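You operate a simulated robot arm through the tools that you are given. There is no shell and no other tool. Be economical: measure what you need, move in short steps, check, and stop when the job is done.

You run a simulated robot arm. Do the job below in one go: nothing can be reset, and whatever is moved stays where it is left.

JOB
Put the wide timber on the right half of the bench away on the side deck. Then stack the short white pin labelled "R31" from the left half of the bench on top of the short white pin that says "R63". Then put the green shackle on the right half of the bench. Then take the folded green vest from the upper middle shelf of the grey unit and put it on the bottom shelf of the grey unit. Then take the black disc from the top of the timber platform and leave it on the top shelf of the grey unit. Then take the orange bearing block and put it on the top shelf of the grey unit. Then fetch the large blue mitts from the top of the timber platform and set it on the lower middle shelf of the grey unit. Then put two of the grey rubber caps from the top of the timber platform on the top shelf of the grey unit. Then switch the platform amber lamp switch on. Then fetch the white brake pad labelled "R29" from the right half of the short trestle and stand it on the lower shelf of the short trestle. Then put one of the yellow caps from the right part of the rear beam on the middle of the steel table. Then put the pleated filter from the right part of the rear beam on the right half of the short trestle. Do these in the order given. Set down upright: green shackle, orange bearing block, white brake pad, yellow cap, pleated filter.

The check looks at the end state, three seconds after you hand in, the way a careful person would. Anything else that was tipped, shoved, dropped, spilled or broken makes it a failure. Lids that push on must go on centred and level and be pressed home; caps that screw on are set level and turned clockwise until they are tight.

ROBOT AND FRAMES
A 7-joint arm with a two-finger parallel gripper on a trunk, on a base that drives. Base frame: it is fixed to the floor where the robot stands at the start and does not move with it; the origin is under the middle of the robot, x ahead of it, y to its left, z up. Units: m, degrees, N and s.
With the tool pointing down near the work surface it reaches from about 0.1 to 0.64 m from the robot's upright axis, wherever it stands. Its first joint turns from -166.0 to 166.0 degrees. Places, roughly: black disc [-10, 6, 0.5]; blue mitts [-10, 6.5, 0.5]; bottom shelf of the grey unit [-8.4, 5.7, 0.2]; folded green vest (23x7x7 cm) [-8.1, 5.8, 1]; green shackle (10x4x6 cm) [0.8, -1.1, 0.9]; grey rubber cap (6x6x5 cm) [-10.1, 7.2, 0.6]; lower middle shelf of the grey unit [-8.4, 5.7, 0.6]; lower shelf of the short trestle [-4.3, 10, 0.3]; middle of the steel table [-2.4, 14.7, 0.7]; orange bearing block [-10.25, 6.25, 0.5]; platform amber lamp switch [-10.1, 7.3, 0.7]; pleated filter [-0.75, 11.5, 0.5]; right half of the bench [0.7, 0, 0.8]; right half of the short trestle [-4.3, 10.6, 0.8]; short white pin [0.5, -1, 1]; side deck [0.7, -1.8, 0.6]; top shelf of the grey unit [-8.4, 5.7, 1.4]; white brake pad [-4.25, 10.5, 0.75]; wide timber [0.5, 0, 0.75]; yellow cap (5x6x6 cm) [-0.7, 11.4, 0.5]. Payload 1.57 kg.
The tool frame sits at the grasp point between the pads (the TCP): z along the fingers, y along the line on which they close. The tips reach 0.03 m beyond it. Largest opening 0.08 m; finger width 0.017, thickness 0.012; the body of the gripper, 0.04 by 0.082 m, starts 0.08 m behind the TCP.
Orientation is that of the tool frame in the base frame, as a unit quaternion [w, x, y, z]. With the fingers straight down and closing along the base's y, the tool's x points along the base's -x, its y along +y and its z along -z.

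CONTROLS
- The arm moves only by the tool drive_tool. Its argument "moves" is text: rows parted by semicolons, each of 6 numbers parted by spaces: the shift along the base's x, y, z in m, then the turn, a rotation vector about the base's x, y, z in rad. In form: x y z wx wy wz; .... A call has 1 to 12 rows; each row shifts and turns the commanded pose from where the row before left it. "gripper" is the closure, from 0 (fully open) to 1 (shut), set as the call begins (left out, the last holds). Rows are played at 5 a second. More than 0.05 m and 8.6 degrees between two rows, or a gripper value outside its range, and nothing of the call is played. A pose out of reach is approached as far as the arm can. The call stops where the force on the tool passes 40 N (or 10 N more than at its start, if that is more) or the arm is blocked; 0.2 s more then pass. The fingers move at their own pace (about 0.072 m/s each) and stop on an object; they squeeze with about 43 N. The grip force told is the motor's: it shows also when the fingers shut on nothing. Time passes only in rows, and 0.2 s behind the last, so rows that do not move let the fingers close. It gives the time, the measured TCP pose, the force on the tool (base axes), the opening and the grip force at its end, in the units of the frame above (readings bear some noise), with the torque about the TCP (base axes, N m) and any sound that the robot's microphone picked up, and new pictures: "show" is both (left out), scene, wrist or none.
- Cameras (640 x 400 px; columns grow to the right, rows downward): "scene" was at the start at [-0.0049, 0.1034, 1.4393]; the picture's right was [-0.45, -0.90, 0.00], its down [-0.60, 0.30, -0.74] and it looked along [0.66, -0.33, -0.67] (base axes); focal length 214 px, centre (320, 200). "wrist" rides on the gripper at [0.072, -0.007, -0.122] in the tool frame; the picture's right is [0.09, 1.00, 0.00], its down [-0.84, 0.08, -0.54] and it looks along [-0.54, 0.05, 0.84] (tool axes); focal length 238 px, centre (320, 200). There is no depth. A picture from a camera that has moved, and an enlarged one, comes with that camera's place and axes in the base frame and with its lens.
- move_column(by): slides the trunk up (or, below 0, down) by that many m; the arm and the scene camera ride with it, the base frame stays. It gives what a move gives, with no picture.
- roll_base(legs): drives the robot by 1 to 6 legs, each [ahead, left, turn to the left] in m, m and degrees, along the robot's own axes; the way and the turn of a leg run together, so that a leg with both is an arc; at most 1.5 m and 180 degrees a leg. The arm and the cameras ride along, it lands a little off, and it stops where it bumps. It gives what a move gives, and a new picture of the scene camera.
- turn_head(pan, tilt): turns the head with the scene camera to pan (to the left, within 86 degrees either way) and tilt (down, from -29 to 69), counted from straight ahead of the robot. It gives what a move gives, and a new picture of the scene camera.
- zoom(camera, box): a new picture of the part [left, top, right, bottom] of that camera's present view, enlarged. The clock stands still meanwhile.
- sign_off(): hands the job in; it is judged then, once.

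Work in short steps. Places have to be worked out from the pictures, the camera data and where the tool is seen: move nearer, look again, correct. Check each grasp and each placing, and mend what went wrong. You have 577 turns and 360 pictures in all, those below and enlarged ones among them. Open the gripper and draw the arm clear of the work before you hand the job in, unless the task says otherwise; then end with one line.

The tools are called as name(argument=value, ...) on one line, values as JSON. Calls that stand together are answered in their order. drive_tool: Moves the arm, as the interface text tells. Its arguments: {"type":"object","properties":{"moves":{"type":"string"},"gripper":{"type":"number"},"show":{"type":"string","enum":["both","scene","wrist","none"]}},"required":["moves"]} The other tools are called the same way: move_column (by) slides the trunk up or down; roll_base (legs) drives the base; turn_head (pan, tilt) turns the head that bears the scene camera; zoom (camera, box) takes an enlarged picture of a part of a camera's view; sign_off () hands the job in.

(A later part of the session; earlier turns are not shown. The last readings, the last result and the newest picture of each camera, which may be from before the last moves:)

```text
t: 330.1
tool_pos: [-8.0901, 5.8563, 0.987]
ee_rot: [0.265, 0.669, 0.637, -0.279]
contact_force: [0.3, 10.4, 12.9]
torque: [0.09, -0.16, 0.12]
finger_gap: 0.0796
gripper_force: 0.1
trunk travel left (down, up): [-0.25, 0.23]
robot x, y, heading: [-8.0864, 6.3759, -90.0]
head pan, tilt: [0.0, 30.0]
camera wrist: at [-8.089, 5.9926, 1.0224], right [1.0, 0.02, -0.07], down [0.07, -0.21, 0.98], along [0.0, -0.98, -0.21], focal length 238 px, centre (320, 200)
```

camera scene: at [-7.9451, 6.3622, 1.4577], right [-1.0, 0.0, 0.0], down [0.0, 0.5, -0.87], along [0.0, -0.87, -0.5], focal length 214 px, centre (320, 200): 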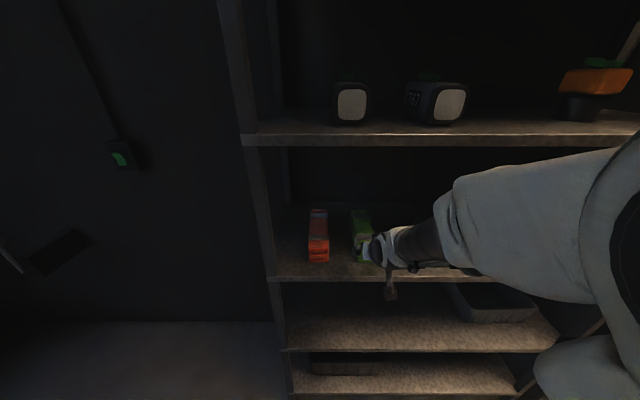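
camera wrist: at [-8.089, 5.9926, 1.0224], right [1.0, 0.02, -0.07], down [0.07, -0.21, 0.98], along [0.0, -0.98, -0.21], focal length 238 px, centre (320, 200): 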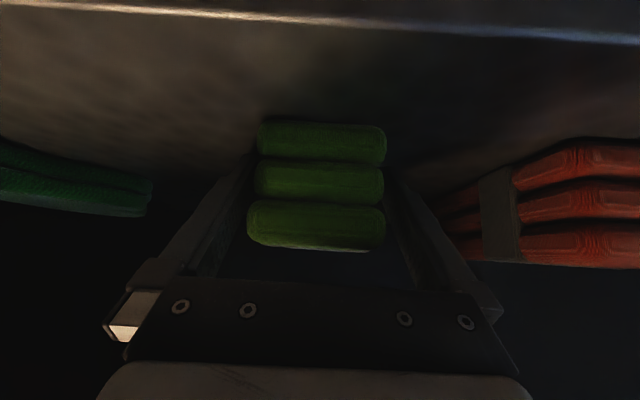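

The tips seem to graze the shelf (surface ≈0.955). I raise 13 mm and continue forward.

drive_tool(moves="0 0.005 0.013 0 0 0;0 0 0 0 0 0", show="none")

drive_tool(moves="0 -0.02 0 0 0 0;0 -0.02 0 0 0 0;0 -0.015 0 0 0 0;0 0 0 0 0 0", show="wrist")

```text
t: 330.7
tool_pos: [-8.0898, 5.8614, 0.9991]
ee_rot: [0.264, 0.669, 0.637, -0.277]
contact_force: [-0.6, 0.4, -0.1]
torque: [0.0, 0.03, 0.01]
finger_gap: 0.08
gripper_force: 0.1
trunk travel left (down, up): [-0.25, 0.23]
robot x, y, heading: [-8.0846, 6.3703, -89.9]
head pan, tilt: [0.0, 30.0]
```

```text
t: 331.7
tool_pos: [-8.0915, 5.8064, 0.9989]
ee_rot: [0.264, 0.67, 0.637, -0.276]
contact_force: [-0.3, -0.4, 1.0]
torque: [0.0, 0.01, 0.03]
finger_gap: 0.08
gripper_force: 0.1
trunk travel left (down, up): [-0.25, 0.23]
robot x, y, heading: [-8.0852, 6.3691, -90.4]
head pan, tilt: [0.0, 30.0]
camera wrist: at [-8.0904, 5.9434, 1.0348], right [1.0, 0.02, -0.06], down [0.07, -0.21, 0.97], along [0.0, -0.98, -0.21], focal length 238 px, centre (320, 200)
```

wrist: 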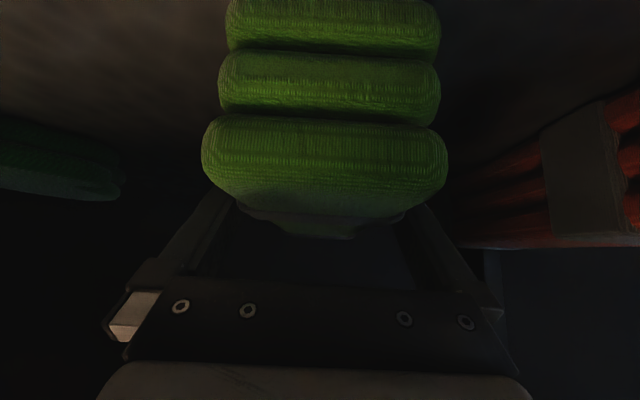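

The fingers straddle the vest. I close, then lift a little.

drive_tool(moves="0 0 0 0 0 0;0 0 0 0 0 0;0 0 0 0 0 0;0 0 0 0 0 0", gripper=1, show="none")

drive_tool(moves="0 0 0.015 0 0 0;0 0 0.02 0 0 0;0 0 0.015 0 0 0;0 0 0 0 0 0")

```text
t: 332.7
tool_pos: [-8.0909, 5.8075, 0.9984]
ee_rot: [0.263, 0.67, 0.636, -0.278]
contact_force: [-0.1, -0.6, 4.1]
torque: [0.04, -0.17, 0.17]
finger_gap: 0.0658
gripper_force: 43.2
trunk travel left (down, up): [-0.25, 0.23]
robot x, y, heading: [-8.0876, 6.3738, -89.8]
head pan, tilt: [0.0, 30.0]
```

```text
t: 333.7
tool_pos: [-8.0919, 5.8051, 1.0504]
ee_rot: [0.264, 0.67, 0.637, -0.277]
contact_force: [0.1, -0.7, -2.0]
torque: [0.0, -0.02, 0.02]
finger_gap: 0.0659
gripper_force: 43.1
trunk travel left (down, up): [-0.25, 0.23]
robot x, y, heading: [-8.0878, 6.3702, -89.7]
head pan, tilt: [0.0, 30.0]
camera scene: at [-7.9453, 6.3622, 1.4577], right [-1.0, 0.0, 0.0], down [0.0, 0.5, -0.87], along [0.0, -0.87, -0.5], focal length 214 px, centre (320, 200)
camera wrist: at [-8.0906, 5.9427, 1.085], right [1.0, 0.01, -0.06], down [0.07, -0.21, 0.97], along [0.0, -0.98, -0.21], focal length 238 px, centre (320, 200)
```

scene: 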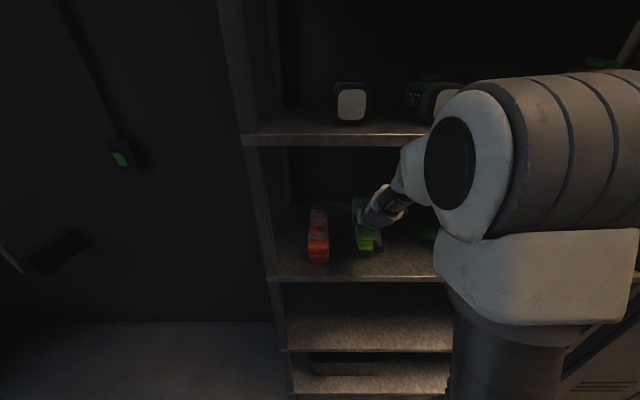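
wrist: 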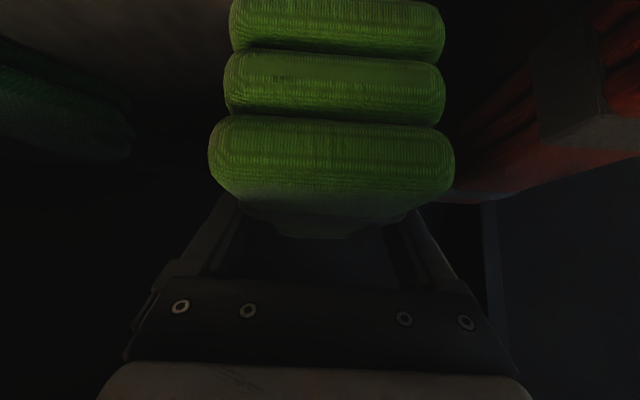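

Vest is held (~0.2 kg). I back the base away to draw it out of the shelf, then look at the lower shelves.

roll_base(legs=[[-0.35, 0, 0]])

turn_head(pan=-10, tilt=45)

```text
t: 336.6
tool_pos: [-8.093, 6.1523, 1.0489]
ee_rot: [0.264, 0.67, 0.636, -0.277]
contact_force: [-0.1, 0.2, -1.2]
torque: [0.03, 0.0, 0.01]
finger_gap: 0.0659
gripper_force: 43.1
trunk travel left (down, up): [-0.25, 0.23]
robot x, y, heading: [-8.0857, 6.7189, -90.1]
head pan, tilt: [0.0, 30.0]
camera scene: at [-7.9457, 6.7085, 1.4577], right [-1.0, 0.0, 0.0], down [0.0, 0.5, -0.87], along [0.0, -0.87, -0.5], focal length 214 px, centre (320, 200)
```

scene: 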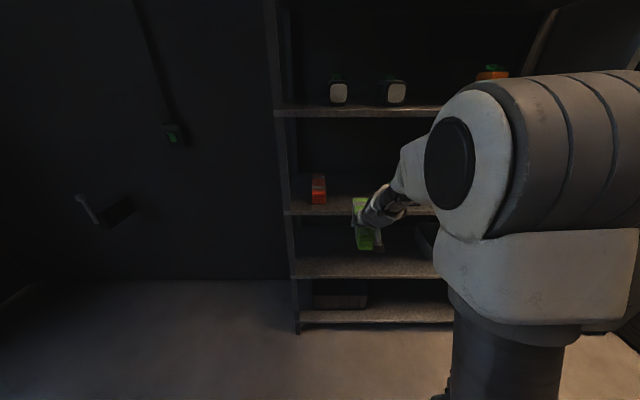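

```text
t: 337.4
tool_pos: [-8.0932, 6.1523, 1.0497]
ee_rot: [0.264, 0.67, 0.635, -0.278]
contact_force: [0.1, 0.4, -1.2]
torque: [0.03, -0.02, 0.01]
finger_gap: 0.066
gripper_force: 43.2
trunk travel left (down, up): [-0.25, 0.23]
robot x, y, heading: [-8.0868, 6.7188, -90.0]
head pan, tilt: [-10.0, 45.0]
camera scene: at [-7.9597, 6.7189, 1.4352], right [-0.98, 0.17, 0.0], down [0.12, 0.7, -0.71], along [-0.12, -0.7, -0.71], focal length 214 px, centre (320, 200)
```

scene: 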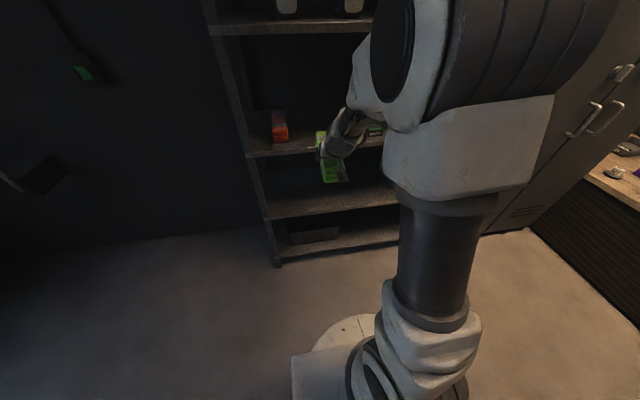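

Shelf surfaces look to be ≈1.38, 0.95, 0.55 and 0.12. A bin occupies the bottom-left, so I shift the base toward the unit's other part and lower the trunk.

roll_base(legs=[[0, -0.45, 0]])

move_column(by=-0.25)

turn_head(pan=10, tilt=35)

```text
t: 341.3
tool_pos: [-8.5434, 6.153, 1.0492]
ee_rot: [0.263, 0.671, 0.636, -0.278]
contact_force: [-1.0, 0.9, -2.1]
torque: [0.02, -0.01, 0.0]
finger_gap: 0.0657
gripper_force: 43.2
trunk travel left (down, up): [-0.25, 0.23]
robot x, y, heading: [-8.5376, 6.7183, -90.1]
head pan, tilt: [-10.0, 45.0]
camera scene: at [-8.4112, 6.7192, 1.4351], right [-0.98, 0.18, 0.0], down [0.12, 0.7, -0.71], along [-0.12, -0.7, -0.71], focal length 214 px, centre (320, 200)
```

scene: 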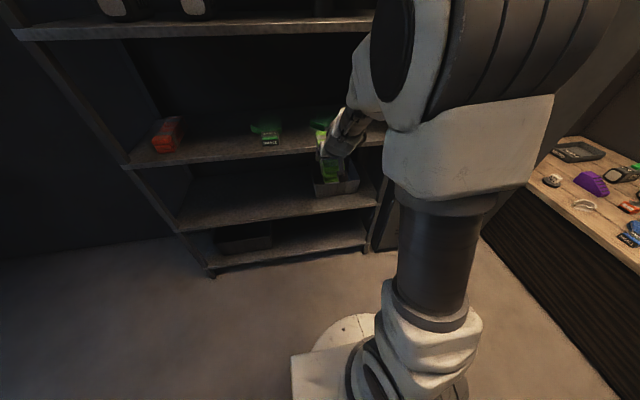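

```text
t: 343.8
tool_pos: [-8.5444, 6.1527, 0.8]
ee_rot: [0.262, 0.671, 0.635, -0.278]
contact_force: [0.5, -0.6, -1.9]
torque: [0.08, -0.02, 0.01]
finger_gap: 0.0657
gripper_force: 42.8
trunk travel left (down, up): [0.0, 0.48]
robot x, y, heading: [-8.5364, 6.7192, -90.3]
head pan, tilt: [-10.0, 45.0]
```

```text
t: 344.7
tool_pos: [-8.5444, 6.1538, 0.7995]
ee_rot: [0.263, 0.671, 0.635, -0.278]
contact_force: [-0.4, 0.0, -1.5]
torque: [0.03, 0.02, 0.0]
finger_gap: 0.0657
gripper_force: 42.8
trunk travel left (down, up): [0.0, 0.48]
robot x, y, heading: [-8.5377, 6.7188, -90.3]
head pan, tilt: [10.0, 35.0]
camera scene: at [-8.3819, 6.7125, 1.1999], right [-0.99, -0.17, 0.0], down [-0.1, 0.57, -0.82], along [0.14, -0.81, -0.57], focal length 214 px, centre (320, 200)
```

scene: 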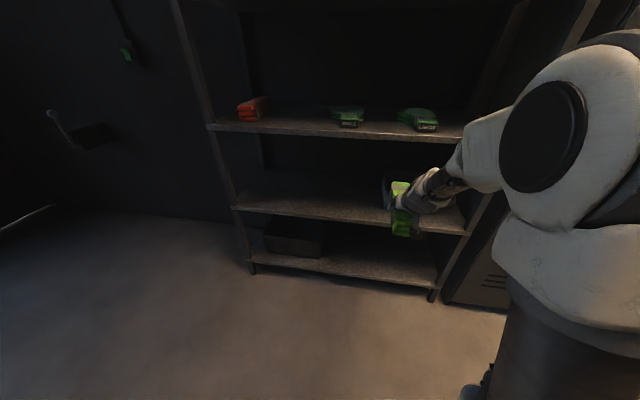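

The bottom shelf is free around x≈-8.54. I lower the vest in front of the unit.

drive_tool(moves="0 0.01 -0.045 0 0 0;0 0.01 -0.045 0 0 0;0 0.01 -0.045 0 0 0;0 0 -0.045 0 0 0;0 0 -0.045 0 0 0;0 0 -0.045 0 0 0;0 0 -0.045 0 0 0;0 0 -0.045 0 0 0;0 0 -0.045 0 0 0;0 0 -0.045 0 0 0;0 0 -0.045 0 0 0;0 0 -0.045 0 0 0")

```text
t: 347.3
tool_pos: [-8.5474, 6.1844, 0.2572]
ee_rot: [0.264, 0.67, 0.636, -0.278]
contact_force: [0.2, -0.7, -1.4]
torque: [0.07, -0.02, 0.01]
finger_gap: 0.0657
gripper_force: 43.1
trunk travel left (down, up): [0.0, 0.48]
robot x, y, heading: [-8.5354, 6.7193, -90.3]
head pan, tilt: [10.0, 35.0]
camera scene: at [-8.3819, 6.7126, 1.2], right [-0.99, -0.17, 0.0], down [-0.1, 0.56, -0.82], along [0.14, -0.81, -0.57], focal length 214 px, centre (320, 200)
camera wrist: at [-8.5461, 6.3207, 0.2925], right [1.0, 0.01, -0.06], down [0.07, -0.21, 0.98], along [0.0, -0.98, -0.21], focal length 238 px, centre (320, 200)
```

scene: 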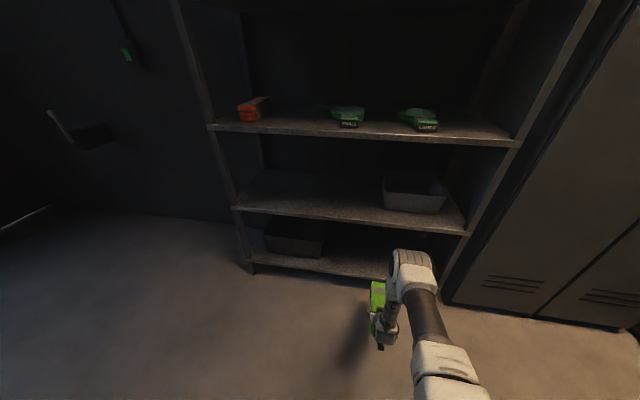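
wrist: 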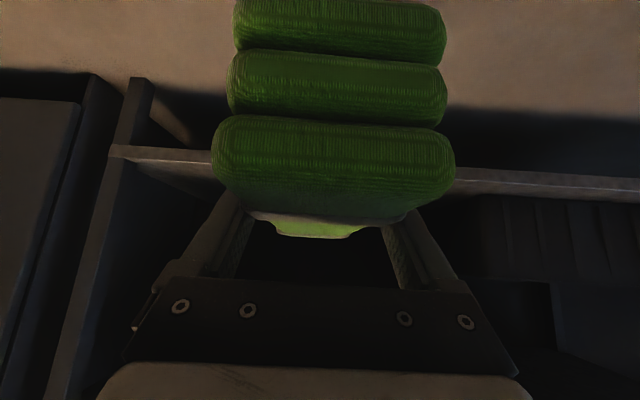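

Height is clear of the bottom shelf edge (~0.14). I move forward into the bay.

drive_tool(moves="0 -0.04 0 0 0 0;0 -0.04 0 0 0 0;0 -0.04 0 0 0 0;0 -0.04 0 0 0 0;0 -0.04 0 0 0 0;0 -0.04 0 0 0 0;0 -0.04 0 0 0 0;0 -0.04 0 0 0 0;0 -0.04 0 0 0 0;0 -0.025 0 0 0 0;0 0 0 0 0 0")

```text
t: 349.7
tool_pos: [-8.549, 5.9609, 0.263]
ee_rot: [0.264, 0.67, 0.636, -0.277]
contact_force: [-0.2, 1.3, -1.8]
torque: [0.07, 0.0, 0.0]
finger_gap: 0.0655
gripper_force: 43.0
out of reach, approached as far as the arm can: row 6, 7, 8, 9, 10
trunk travel left (down, up): [0.0, 0.48]
robot x, y, heading: [-8.5375, 6.7174, -90.0]
head pan, tilt: [10.0, 35.0]
camera scene: at [-8.3819, 6.7125, 1.2], right [-0.99, -0.17, 0.0], down [-0.1, 0.57, -0.82], along [0.14, -0.81, -0.57], focal length 214 px, centre (320, 200)
camera wrist: at [-8.5468, 6.0978, 0.2981], right [1.0, 0.01, -0.06], down [0.07, -0.21, 0.97], along [0.0, -0.98, -0.21], focal length 238 px, centre (320, 200)
```

scene: 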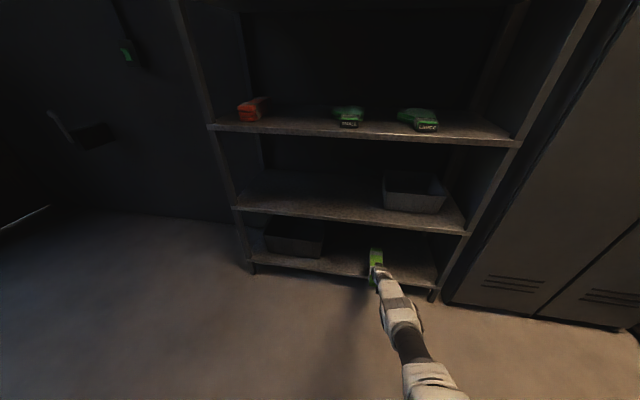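
wrist: 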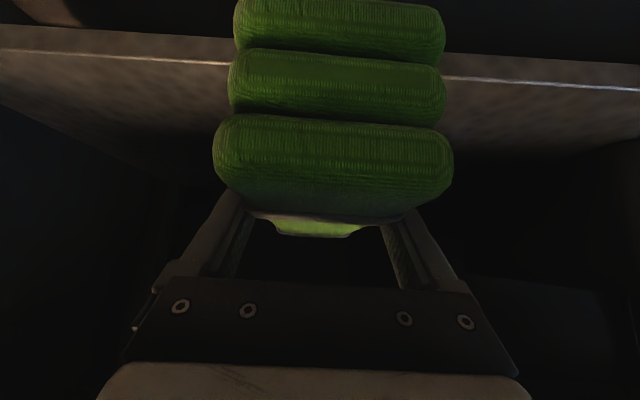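

Arm at its reach; I drive the base forward 0.16 m.

roll_base(legs=[[0.165, 0, 0]])

drive_tool(moves="0 0 -0.02 0 0 0;0 0 -0.02 0 0 0;0 0 -0.01 0 0 0;0 0 -0.008 0 0 0;0 0 0 0 0 0", show="wrist")

```text
t: 351.4
tool_pos: [-8.5476, 5.7971, 0.2626]
ee_rot: [0.264, 0.67, 0.637, -0.276]
contact_force: [0.0, 0.5, -2.1]
torque: [0.04, -0.01, 0.0]
finger_gap: 0.0658
gripper_force: 42.9
trunk travel left (down, up): [0.0, 0.48]
robot x, y, heading: [-8.5323, 6.5563, -90.2]
head pan, tilt: [10.0, 35.0]
camera scene: at [-8.3821, 6.5487, 1.2], right [-0.98, -0.17, 0.0], down [-0.1, 0.57, -0.82], along [0.14, -0.81, -0.57], focal length 214 px, centre (320, 200)
```

scene: 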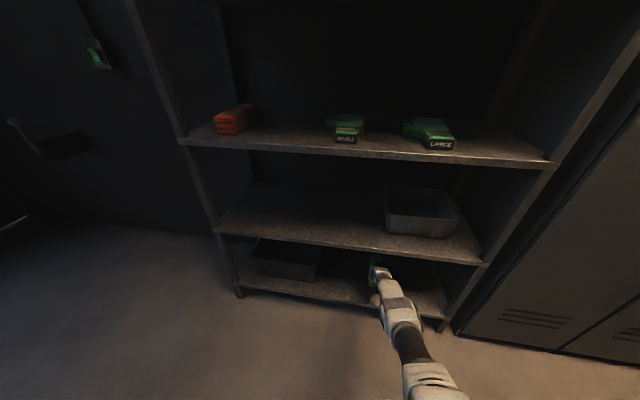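

```text
t: 352.6
tool_pos: [-8.5477, 5.8184, 0.2358]
ee_rot: [0.263, 0.67, 0.637, -0.277]
contact_force: [-0.3, 0.4, -2.1]
torque: [0.04, 0.01, 0.02]
finger_gap: 0.066
gripper_force: 42.7
out of reach, approached as far as the arm can: row 1, 2, 3, 4
trunk travel left (down, up): [0.0, 0.48]
robot x, y, heading: [-8.5349, 6.5517, -90.0]
head pan, tilt: [10.0, 35.0]
camera wrist: at [-8.5468, 5.9547, 0.2717], right [1.0, 0.01, -0.06], down [0.07, -0.21, 0.97], along [0.0, -0.98, -0.21], focal length 238 px, centre (320, 200)
```

wrist: 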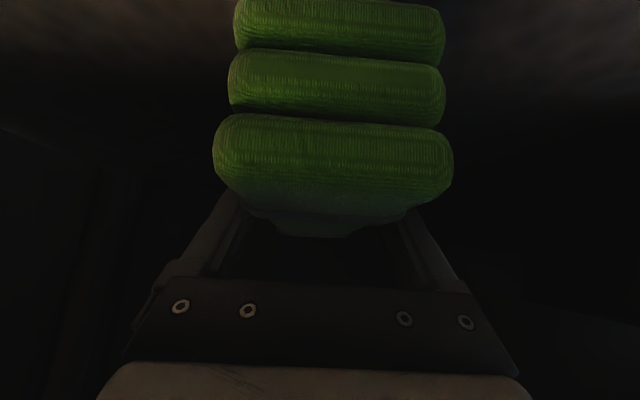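

roll_base(legs=[[0.1, 0, 0]])

drive_tool(moves="0 0.03 0 0 0 0;0 0.03 -0.01 0 0 0;0 0.01 -0.015 0 0 0;0 0 -0.01 0 0 0;0 0 -0.008 0 0 0;0 0 0 0 0 0", show="none")

```text
t: 353.9
tool_pos: [-8.5478, 5.7185, 0.2355]
ee_rot: [0.263, 0.671, 0.636, -0.276]
contact_force: [0.1, -0.4, -1.5]
torque: [0.06, -0.01, 0.01]
finger_gap: 0.0655
gripper_force: 42.9
trunk travel left (down, up): [0.0, 0.48]
robot x, y, heading: [-8.5395, 6.4569, -89.9]
head pan, tilt: [10.0, 35.0]
camera scene: at [-8.3822, 6.4494, 1.2], right [-0.98, -0.17, 0.0], down [-0.1, 0.56, -0.82], along [0.14, -0.81, -0.57], focal length 214 px, centre (320, 200)
```

scene: 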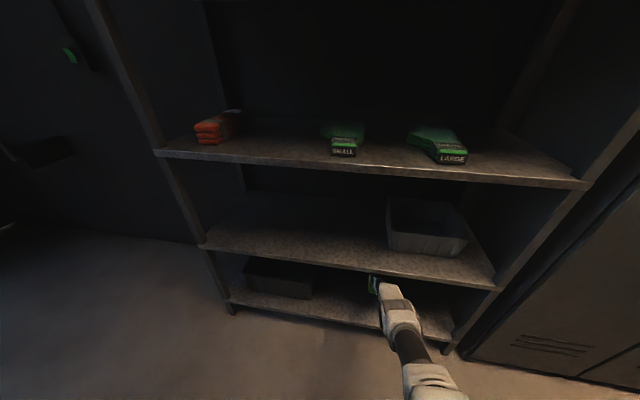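

```text
t: 355.2
tool_pos: [-8.5469, 5.7824, 0.2]
ee_rot: [0.268, 0.668, 0.634, -0.282]
contact_force: [0.8, 8.0, 20.3]
torque: [1.86, -0.22, 0.14]
finger_gap: 0.0659
gripper_force: 42.6
trunk travel left (down, up): [0.0, 0.48]
robot x, y, heading: [-8.5379, 6.4582, -90.0]
head pan, tilt: [10.0, 35.0]
stopped in row 6: the force on the tool passed its limit at 42 N (the readings are from after the stop); the commanded pose is now the measured one
```

Contact at z≈0.20, with the vest's near end touching first. I release and check.

drive_tool(moves="0 0 0 0 0 0;0 0 0 0 0 0;0 0 0 0 0 0", gripper=0, show="both")

```text
t: 356.0
tool_pos: [-8.5473, 5.7837, 0.1975]
ee_rot: [0.267, 0.668, 0.635, -0.28]
contact_force: [0.2, 0.0, 0.3]
torque: [0.0, 0.0, -0.03]
finger_gap: 0.0798
gripper_force: 0.1
trunk travel left (down, up): [0.0, 0.48]
robot x, y, heading: [-8.5402, 6.4544, -90.0]
head pan, tilt: [10.0, 35.0]
camera scene: at [-8.3822, 6.4498, 1.1999], right [-0.98, -0.17, 0.0], down [-0.1, 0.56, -0.82], along [0.14, -0.81, -0.57], focal length 214 px, centre (320, 200)
camera wrist: at [-8.5464, 5.9212, 0.2315], right [1.0, 0.01, -0.07], down [0.07, -0.2, 0.98], along [0.0, -0.98, -0.2], focal length 238 px, centre (320, 200)
```

scene: 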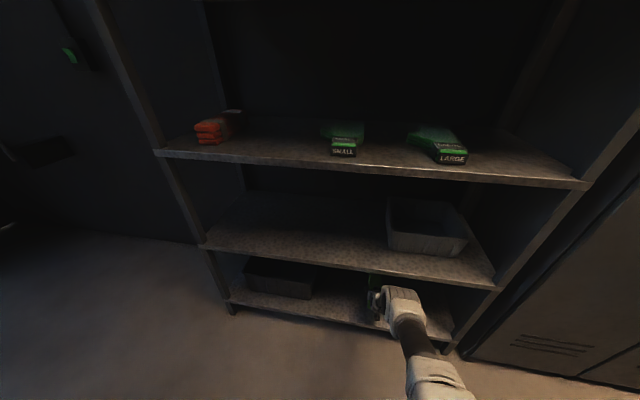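
wrist: 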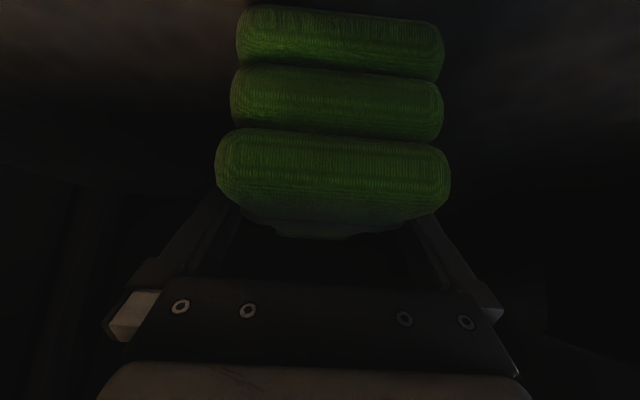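

Released. I withdraw straight back toward the robot and check.

drive_tool(moves="0 0.03 0.006 0 0 0;0 0.04 0.01 0 0 0;0 0.04 0.01 0 0 0;0 0.04 0.01 0 0 0;0 0.04 0.01 0 0 0;0 0.04 0.01 0 0 0")

```text
t: 357.3
tool_pos: [-8.5476, 5.9599, 0.2503]
ee_rot: [0.277, 0.665, 0.63, -0.291]
contact_force: [0.1, -0.7, -0.3]
torque: [-0.05, -0.02, 0.02]
finger_gap: 0.08
gripper_force: 0.1
trunk travel left (down, up): [0.0, 0.48]
robot x, y, heading: [-8.5368, 6.4551, -90.1]
head pan, tilt: [10.0, 35.0]
stopped in row 6: the force on the tool passed its limit at 60 N (the readings are from after the stop); the commanded pose is now the measured one
camera scene: at [-8.3822, 6.4498, 1.2], right [-0.98, -0.17, 0.0], down [-0.1, 0.56, -0.82], along [0.14, -0.81, -0.57], focal length 214 px, centre (320, 200)
camera wrist: at [-8.5463, 6.0986, 0.2802], right [1.0, 0.01, -0.07], down [0.07, -0.17, 0.98], along [0.0, -0.99, -0.17], focal length 238 px, centre (320, 200)
```

scene: 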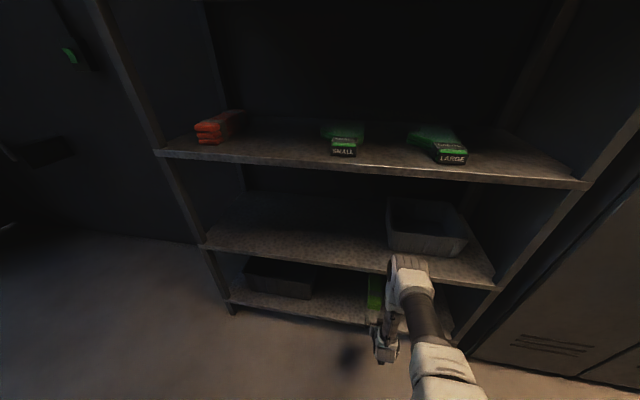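
wrist: 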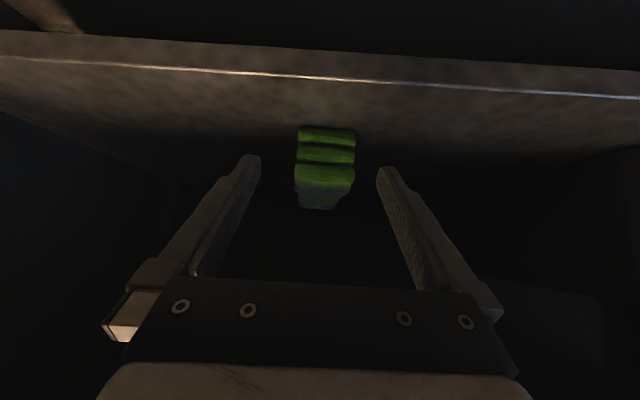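

The vest lies flat on the bottom shelf. A wrist link grazed something while retracting, so I back the base straight out instead.

roll_base(legs=[[-0.3, 0, 0]])

zoom(camera="scene", box=[200, 80, 520, 300])

```text
t: 359.8
tool_pos: [-8.5467, 6.2594, 0.2512]
ee_rot: [0.277, 0.665, 0.629, -0.291]
contact_force: [0.2, -2.8, -0.6]
torque: [0.11, 0.0, -0.04]
finger_gap: 0.0799
gripper_force: 0.2
trunk travel left (down, up): [0.0, 0.48]
robot x, y, heading: [-8.5393, 6.7554, -90.3]
head pan, tilt: [10.0, 35.0]
camera scene: at [-8.3819, 6.7493, 1.2], right [-0.99, -0.17, 0.0], down [-0.1, 0.56, -0.82], along [0.14, -0.81, -0.57], focal length 214 px, centre (320, 200)
```

scene: 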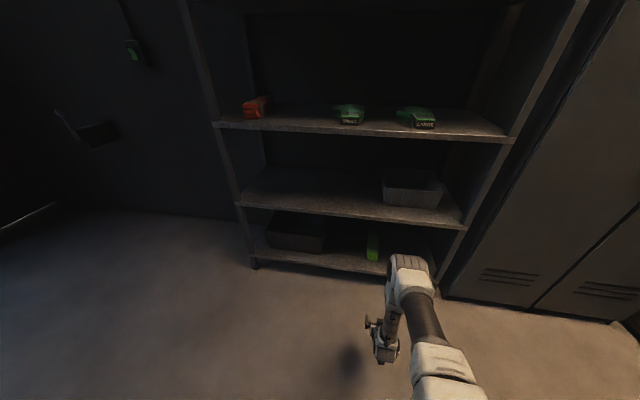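

```text
1.82 times, centred on (360, 190) of scene
camera zoom: at [-8.3819, 6.7493, 1.2], right [-0.99, -0.17, 0.0], down [-0.1, 0.56, -0.82], along [0.14, -0.81, -0.57], focal length 390 px, centre (247, 218)
```

zoom: 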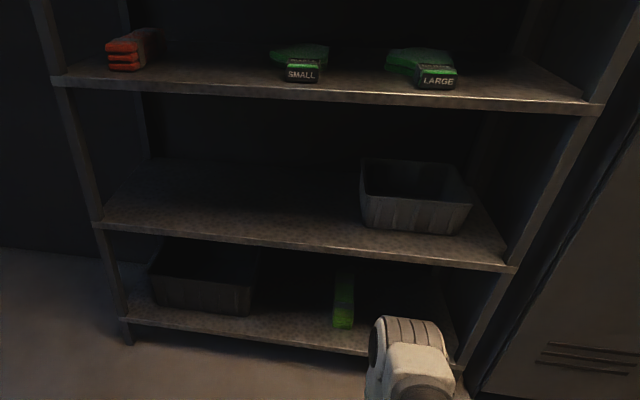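

Vest is placed. I raise the arm and then turn toward the timber platform.

drive_tool(moves="0 -0.02 0.03 0 0 0;0 -0.02 0.04 0 0 0;0 0 0.05 0 0 0;0 0 0.05 0 0 0;0 0 0.05 0 0 0;0 0 0.05 0 0 0;0 0 0.05 0 0 0;0 0 0.05 0 0 0;0 0 0.05 0 0 0;0 0 0.05 0 0 0;0 0.02 0.04 0 0 0;0 0 0 0 0 0", show="none")

roll_base(legs=[[-0.1, 0, 0], [0, 0, -90]])

turn_head(pan=0, tilt=30)

```text
t: 362.4
tool_pos: [-8.5463, 6.2383, 0.7616]
ee_rot: [0.277, 0.665, 0.63, -0.291]
contact_force: [-0.4, -0.4, 0.3]
torque: [0.02, 0.02, 0.02]
finger_gap: 0.0799
gripper_force: 0.0
trunk travel left (down, up): [0.0, 0.48]
robot x, y, heading: [-8.5376, 6.753, -90.0]
head pan, tilt: [10.0, 35.0]
```

```text
t: 368.8
tool_pos: [-9.0544, 6.862, 0.761]
ee_rot: [-0.01, 0.915, -0.024, -0.402]
contact_force: [0.6, 0.2, -0.3]
torque: [-0.01, 0.01, 0.02]
finger_gap: 0.0799
gripper_force: 0.1
trunk travel left (down, up): [0.0, 0.48]
robot x, y, heading: [-8.5387, 6.8499, 179.7]
head pan, tilt: [10.0, 35.0]
camera scene: at [-8.5438, 6.698, 1.2], right [-0.17, 0.98, 0.0], down [0.56, 0.1, -0.82], along [-0.81, -0.14, -0.57], focal length 214 px, centre (320, 200)
```

scene: 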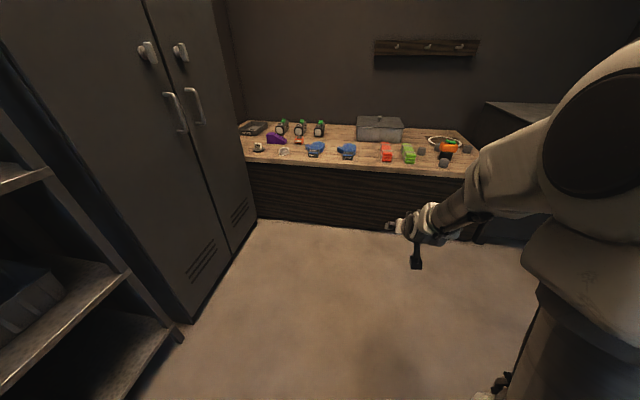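

```text
t: 369.6
tool_pos: [-9.0539, 6.8617, 0.7607]
ee_rot: [-0.01, 0.915, -0.024, -0.402]
contact_force: [0.9, 0.4, 0.4]
torque: [0.0, 0.0, 0.02]
finger_gap: 0.0799
gripper_force: 0.1
trunk travel left (down, up): [0.0, 0.48]
robot x, y, heading: [-8.5331, 6.8539, 179.9]
head pan, tilt: [0.0, 30.0]
camera scene: at [-8.5475, 6.7132, 1.2077], right [0.0, 1.0, 0.0], down [0.5, 0.0, -0.87], along [-0.87, 0.0, -0.5], focal length 214 px, centre (320, 200)
```

scene: 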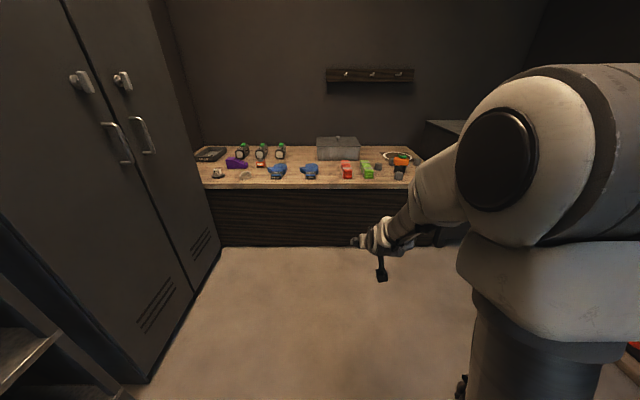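

zoom(camera="scene", box=[185, 120, 325, 200])

zoom(camera="scene", box=[295, 120, 435, 200])

```text
4.57 times, centred on (255, 160) of scene
camera zoom: at [-8.5475, 6.7132, 1.2077], right [0.0, 1.0, 0.0], down [0.5, 0.0, -0.87], along [-0.87, 0.0, -0.5], focal length 980 px, centre (617, 383)
```

zoom: 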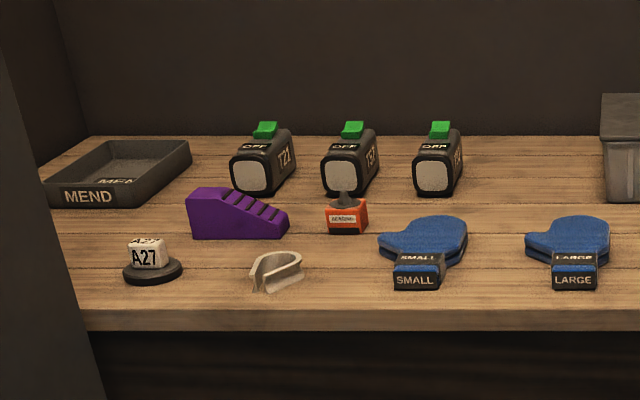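

```text
4.57 times, centred on (365, 160) of scene
camera zoom: at [-8.5475, 6.7132, 1.2077], right [0.0, 1.0, 0.0], down [0.5, 0.0, -0.87], along [-0.87, 0.0, -0.5], focal length 980 px, centre (114, 383)
```

zoom: 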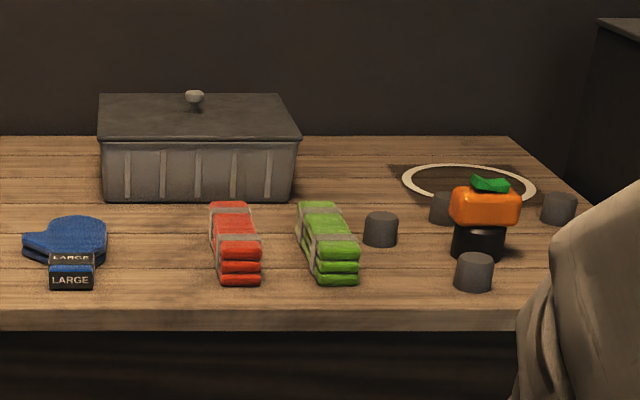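

Items are clear: the black disc "A27" at ≈(-10.05,5.94), orange bearing block ≈(-10.25,6.22), LARGE mitts ≈(-10.03,6.64), caps and lamp near y≈7.3; platform top ≈0.55. I keep the 45° pitch (useful for the shelf) and approach the disc.

roll_base(legs=[[0, 0.6, 0], [0.8, 0, 0]])

drive_tool(moves="0 -0.04 0 0 0 -0.05;0 -0.04 0 0 0 0;0 -0.04 0 0 0 0;0 -0.04 0 0 0 0;0 -0.04 0 0 0 0;0 -0.04 0 0 0 0;0 -0.04 0 0 0 0;0 -0.03 0 0 0 0;0 0 0 0 0 0")

```text
t: 374.3
tool_pos: [-9.0572, 6.2797, 0.7604]
ee_rot: [-0.01, 0.915, -0.027, -0.402]
contact_force: [1.3, -0.4, 0.4]
torque: [0.0, 0.0, -0.01]
finger_gap: 0.0802
gripper_force: 0.1
trunk travel left (down, up): [0.0, 0.48]
robot x, y, heading: [-8.5389, 6.2718, 179.8]
head pan, tilt: [0.0, 30.0]
stopped in leg 1: the robot was blocked; the commanded pose is now the measured one
camera scene: at [-8.5502, 6.1307, 1.2078], right [0.01, 1.0, 0.0], down [0.5, 0.0, -0.87], along [-0.87, 0.01, -0.5], focal length 214 px, centre (320, 200)
```

scene: 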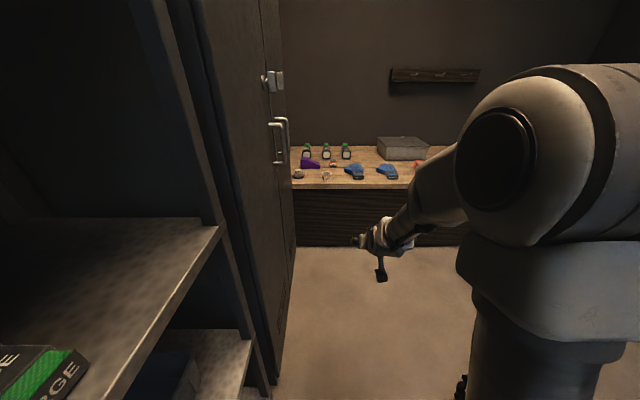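

```text
t: 376.0
tool_pos: [-9.0582, 6.0132, 0.7603]
ee_rot: [-0.033, 0.913, -0.059, -0.401]
contact_force: [5.1, 19.7, 4.7]
torque: [-1.31, 0.0, 1.62]
finger_gap: 0.0625
gripper_force: 0.0
trunk travel left (down, up): [0.0, 0.48]
robot x, y, heading: [-8.5385, 6.2674, 179.5]
head pan, tilt: [0.0, 30.0]
stopped in row 8: the force on the tool passed its limit at 79 N (the readings are from after the stop); the commanded pose is now the measured one
camera scene: at [-8.5497, 6.1326, 1.208], right [0.01, 1.0, 0.0], down [0.5, -0.01, -0.87], along [-0.87, 0.01, -0.5], focal length 214 px, centre (320, 200)
camera wrist: at [-8.92, 6.0002, 0.7904], right [-0.07, -0.99, -0.08], down [-0.18, -0.07, 0.98], along [-0.98, 0.09, -0.17], focal length 238 px, centre (320, 200)
```

scene: 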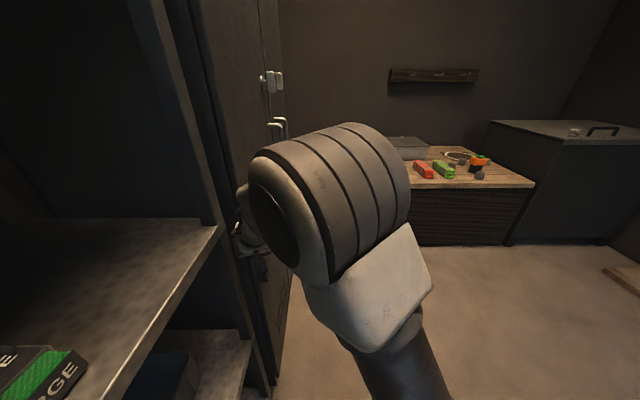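
wrist: 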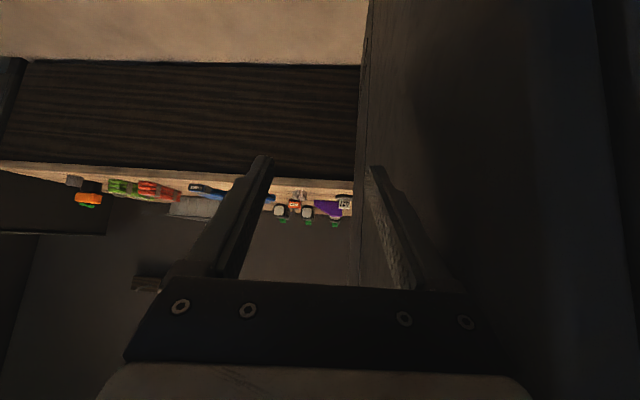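

My chained move went wrong: the base was blocked near the shelf and the gripper then touched the locker. I back the tool off first.

drive_tool(moves="0 0.03 0 0 0 0;0 0.04 0 0 0 0;0 0.04 0 0 0 0;0 0.04 0 0 0 0;0 0.04 0 0 0 0;0 0.04 0 0 0 0;0 0.04 0 0 0 0;0 0 0 0 0 0", gripper=0, show="scene")

```text
t: 377.8
tool_pos: [-9.0573, 6.2777, 0.761]
ee_rot: [-0.031, 0.914, -0.056, -0.4]
contact_force: [0.4, -0.2, 0.0]
torque: [0.01, 0.03, -0.01]
finger_gap: 0.0797
gripper_force: 0.1
trunk travel left (down, up): [0.0, 0.48]
robot x, y, heading: [-8.5401, 6.2674, 179.6]
head pan, tilt: [0.0, 30.0]
camera scene: at [-8.5502, 6.1311, 1.2077], right [0.01, 1.0, 0.0], down [0.5, 0.0, -0.87], along [-0.87, 0.01, -0.5], focal length 214 px, centre (320, 200)
```

scene: 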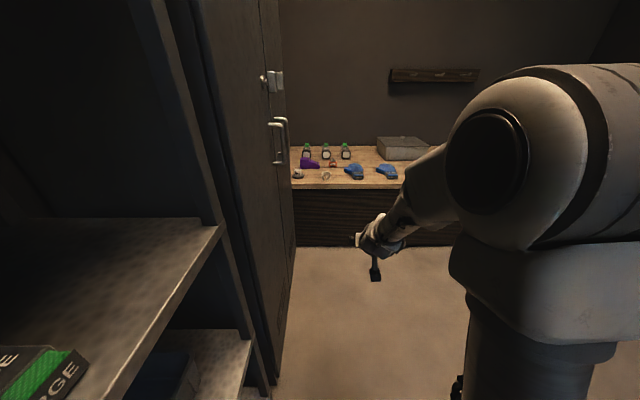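

Nothing shifted. I move the base off the shelf (+y), then ahead toward the platform.

roll_base(legs=[[0, -0.15, 0], [0.7, 0, 0]])

```text
t: 384.2
tool_pos: [-9.7542, 6.4461, 0.7632]
ee_rot: [-0.035, 0.914, -0.063, -0.4]
contact_force: [-0.3, 0.6, -0.8]
torque: [0.01, 0.02, 0.02]
finger_gap: 0.0799
gripper_force: 0.1
trunk travel left (down, up): [0.0, 0.48]
robot x, y, heading: [-9.2356, 6.4314, 178.9]
head pan, tilt: [0.0, 30.0]
camera scene: at [-9.2495, 6.2925, 1.2078], right [0.02, 1.0, 0.0], down [0.5, -0.01, -0.87], along [-0.87, 0.02, -0.5], focal length 214 px, centre (320, 200)
```

scene: 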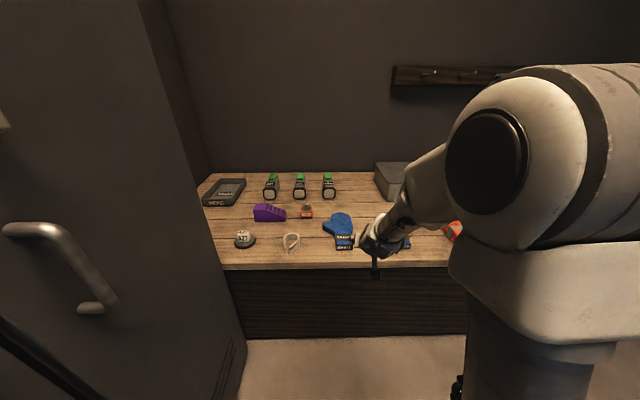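

zoom(camera="scene", box=[200, 165, 360, 265])

```text
4.00 times, centred on (280, 215) of scene
camera zoom: at [-9.2495, 6.2925, 1.2078], right [0.02, 1.0, 0.0], down [0.5, -0.01, -0.87], along [-0.87, 0.02, -0.5], focal length 858 px, centre (480, 140)
```

zoom: 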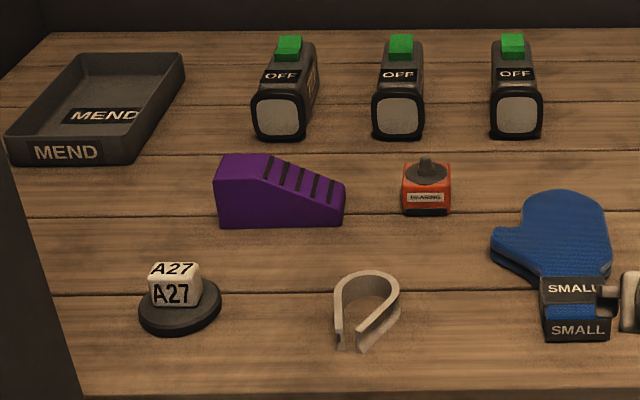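

The tag on the disc is ≈4.5 cm wide, top ≈0.61, turned ~10° toward me. I drive 0.2 m closer, keeping the tool above everything.

roll_base(legs=[[0.2, 0.03, 1.0]])

```text
t: 386.1
tool_pos: [-9.9538, 6.4103, 0.7625]
ee_rot: [-0.032, 0.914, -0.056, -0.4]
contact_force: [-0.4, 0.3, 0.4]
torque: [-0.02, 0.01, 0.0]
finger_gap: 0.0801
gripper_force: 0.0
trunk travel left (down, up): [0.0, 0.48]
robot x, y, heading: [-9.4381, 6.4033, 179.6]
head pan, tilt: [0.0, 30.0]
camera scene: at [-9.4476, 6.2647, 1.2078], right [0.0, 1.0, 0.0], down [0.5, 0.0, -0.87], along [-0.87, 0.0, -0.5], focal length 214 px, centre (320, 200)
```

scene: 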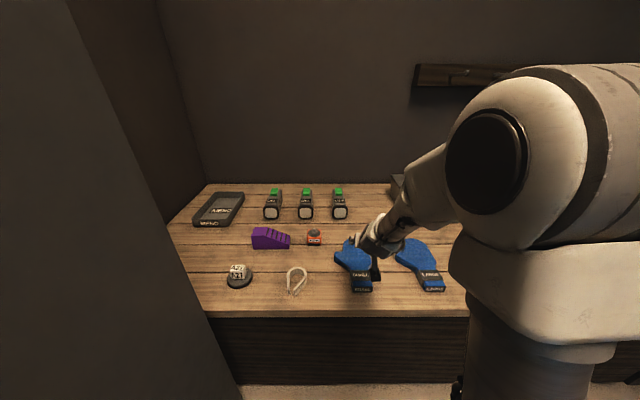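

drive_tool(moves="0.006 -0.045 -0.004 0 0 0.039;0.006 -0.045 -0.004 0 0 0.039;0.006 -0.045 -0.004 0 0 0.039;0.006 -0.045 -0.004 0 0 0.039;0.006 -0.045 -0.004 0 0 0.039;0.006 -0.045 -0.004 0 0 0.039;0.006 -0.045 -0.004 0 0 0.039;0.006 -0.045 -0.004 0 0 0.039;0.006 -0.045 -0.004 0 0 0.04;0 0 0 0 0 0")

```text
t: 388.3
tool_pos: [-9.8987, 6.0017, 0.7275]
ee_rot: [0.04, 0.91, 0.107, -0.398]
contact_force: [-0.2, 0.8, -0.9]
torque: [0.02, 0.0, 0.03]
finger_gap: 0.08
gripper_force: 0.2
trunk travel left (down, up): [0.0, 0.48]
robot x, y, heading: [-9.4335, 6.4038, 179.9]
head pan, tilt: [0.0, 30.0]
camera scene: at [-9.4476, 6.2647, 1.2078], right [0.0, 1.0, 0.0], down [0.5, 0.0, -0.87], along [-0.87, 0.0, -0.5], focal length 214 px, centre (320, 200)
camera wrist: at [-9.7657, 6.0386, 0.7579], right [0.28, -0.96, -0.08], down [-0.14, -0.13, 0.98], along [-0.95, -0.27, -0.17], focal length 238 px, centre (320, 200)
```

scene: 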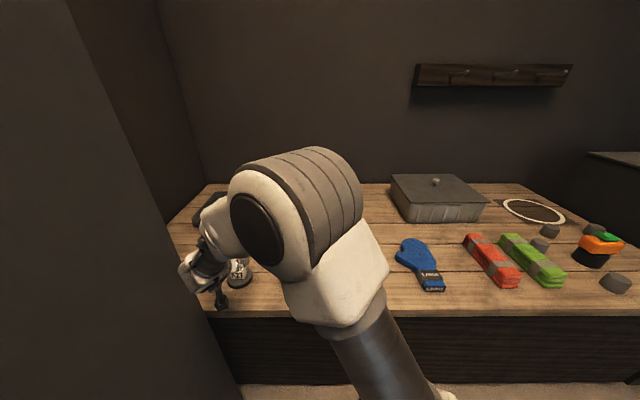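
wrist: 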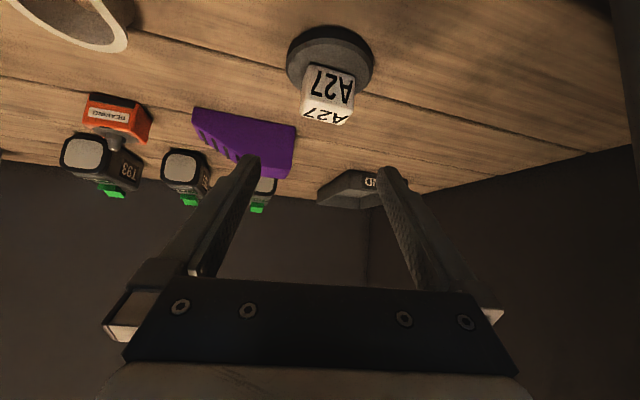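

The tag is lined up; I advance along the finger axis.

drive_tool(moves="-0.027 -0.009 -0.0306 0 0 0;-0.027 -0.009 -0.0306 0 0 0;-0.027 -0.009 -0.0306 0 0 0;0 0 0 0 0 0", show="wrist")

```text
t: 389.3
tool_pos: [-9.9801, 5.9784, 0.6343]
ee_rot: [0.039, 0.91, 0.106, -0.399]
contact_force: [-0.2, -0.1, 0.1]
torque: [-0.01, -0.05, -0.01]
finger_gap: 0.0799
gripper_force: 0.2
trunk travel left (down, up): [0.0, 0.48]
robot x, y, heading: [-9.4365, 6.4027, 179.6]
head pan, tilt: [0.0, 30.0]
camera wrist: at [-9.8459, 6.015, 0.6643], right [0.28, -0.96, -0.08], down [-0.14, -0.13, 0.98], along [-0.95, -0.27, -0.17], focal length 238 px, centre (320, 200)
```

wrist: 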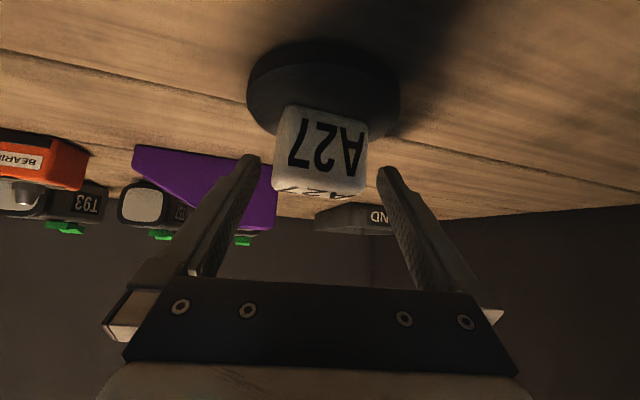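

drive_tool(moves="-0.015 -0.005 -0.012 0 0 0;-0.013 -0.004 -0.011 0 0 0;0 0 0 0 0 0", show="wrist")

```text
t: 390.1
tool_pos: [-10.0083, 5.97, 0.6118]
ee_rot: [0.039, 0.91, 0.105, -0.399]
contact_force: [0.3, -0.1, -0.6]
torque: [0.01, 0.02, 0.0]
finger_gap: 0.08
gripper_force: 0.1
trunk travel left (down, up): [0.0, 0.48]
robot x, y, heading: [-9.4393, 6.405, 179.8]
head pan, tilt: [0.0, 30.0]
camera wrist: at [-9.875, 6.0063, 0.6417], right [0.28, -0.96, -0.08], down [-0.14, -0.13, 0.98], along [-0.95, -0.27, -0.17], focal length 238 px, centre (320, 200)
```

wrist: 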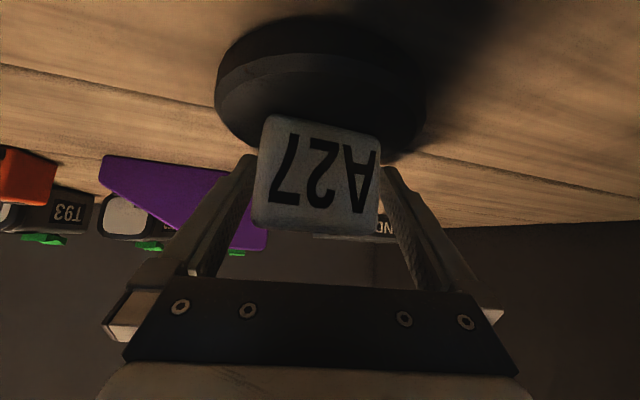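

Tag is between the pads. I close and lift slightly.

drive_tool(moves="0 0 0 0 0 0;0 0 0 0 0 0;0 0 0 0 0 0;0 0 0 0 0 0", gripper=1, show="none")

drive_tool(moves="0 0 0.02 0 0 0;0.005 0.002 0.04 0 0 0;0.005 0.005 0.04 0 0 0;0.01 0.01 0.04 0 0 0;0 0 0 0 0 0")

```text
t: 391.1
tool_pos: [-10.0082, 5.9697, 0.6119]
ee_rot: [0.04, 0.91, 0.106, -0.399]
contact_force: [-0.6, 1.5, 0.4]
torque: [-0.07, -0.06, -0.03]
finger_gap: 0.0502
gripper_force: 43.5
trunk travel left (down, up): [0.0, 0.48]
robot x, y, heading: [-9.4383, 6.406, 179.8]
head pan, tilt: [0.0, 30.0]
```

```text
t: 392.3
tool_pos: [-9.9873, 5.9865, 0.7521]
ee_rot: [0.04, 0.91, 0.106, -0.399]
contact_force: [-0.6, 0.1, -2.7]
torque: [0.01, 0.11, 0.0]
finger_gap: 0.0495
gripper_force: 43.2
trunk travel left (down, up): [0.0, 0.48]
robot x, y, heading: [-9.4358, 6.4023, 179.7]
head pan, tilt: [0.0, 30.0]
camera scene: at [-9.4477, 6.2645, 1.2077], right [0.0, 1.0, 0.0], down [0.5, 0.0, -0.87], along [-0.87, 0.0, -0.5], focal length 214 px, centre (320, 200)
camera wrist: at [-9.854, 6.0228, 0.7812], right [0.28, -0.96, -0.08], down [-0.15, -0.13, 0.98], along [-0.95, -0.27, -0.17], focal length 238 px, centre (320, 200)
```

scene: 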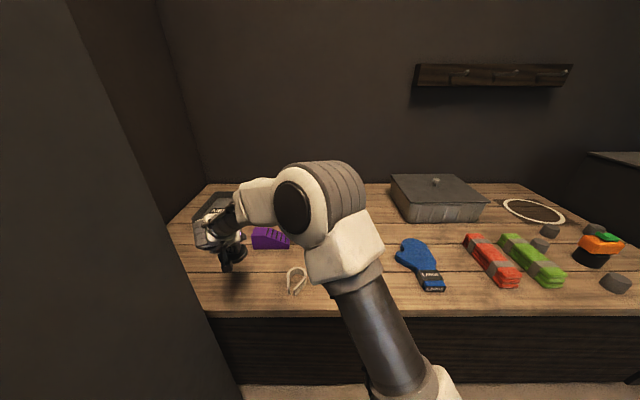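
wrist: 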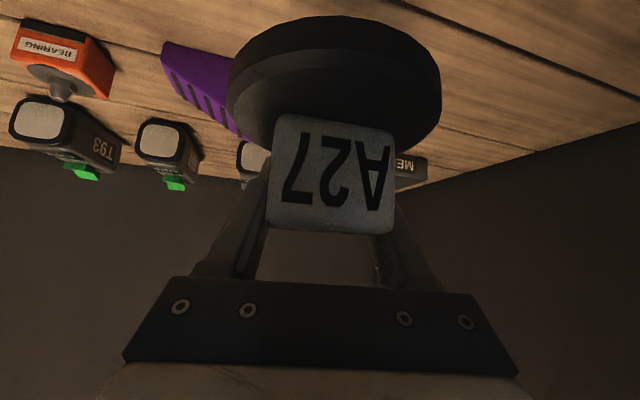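

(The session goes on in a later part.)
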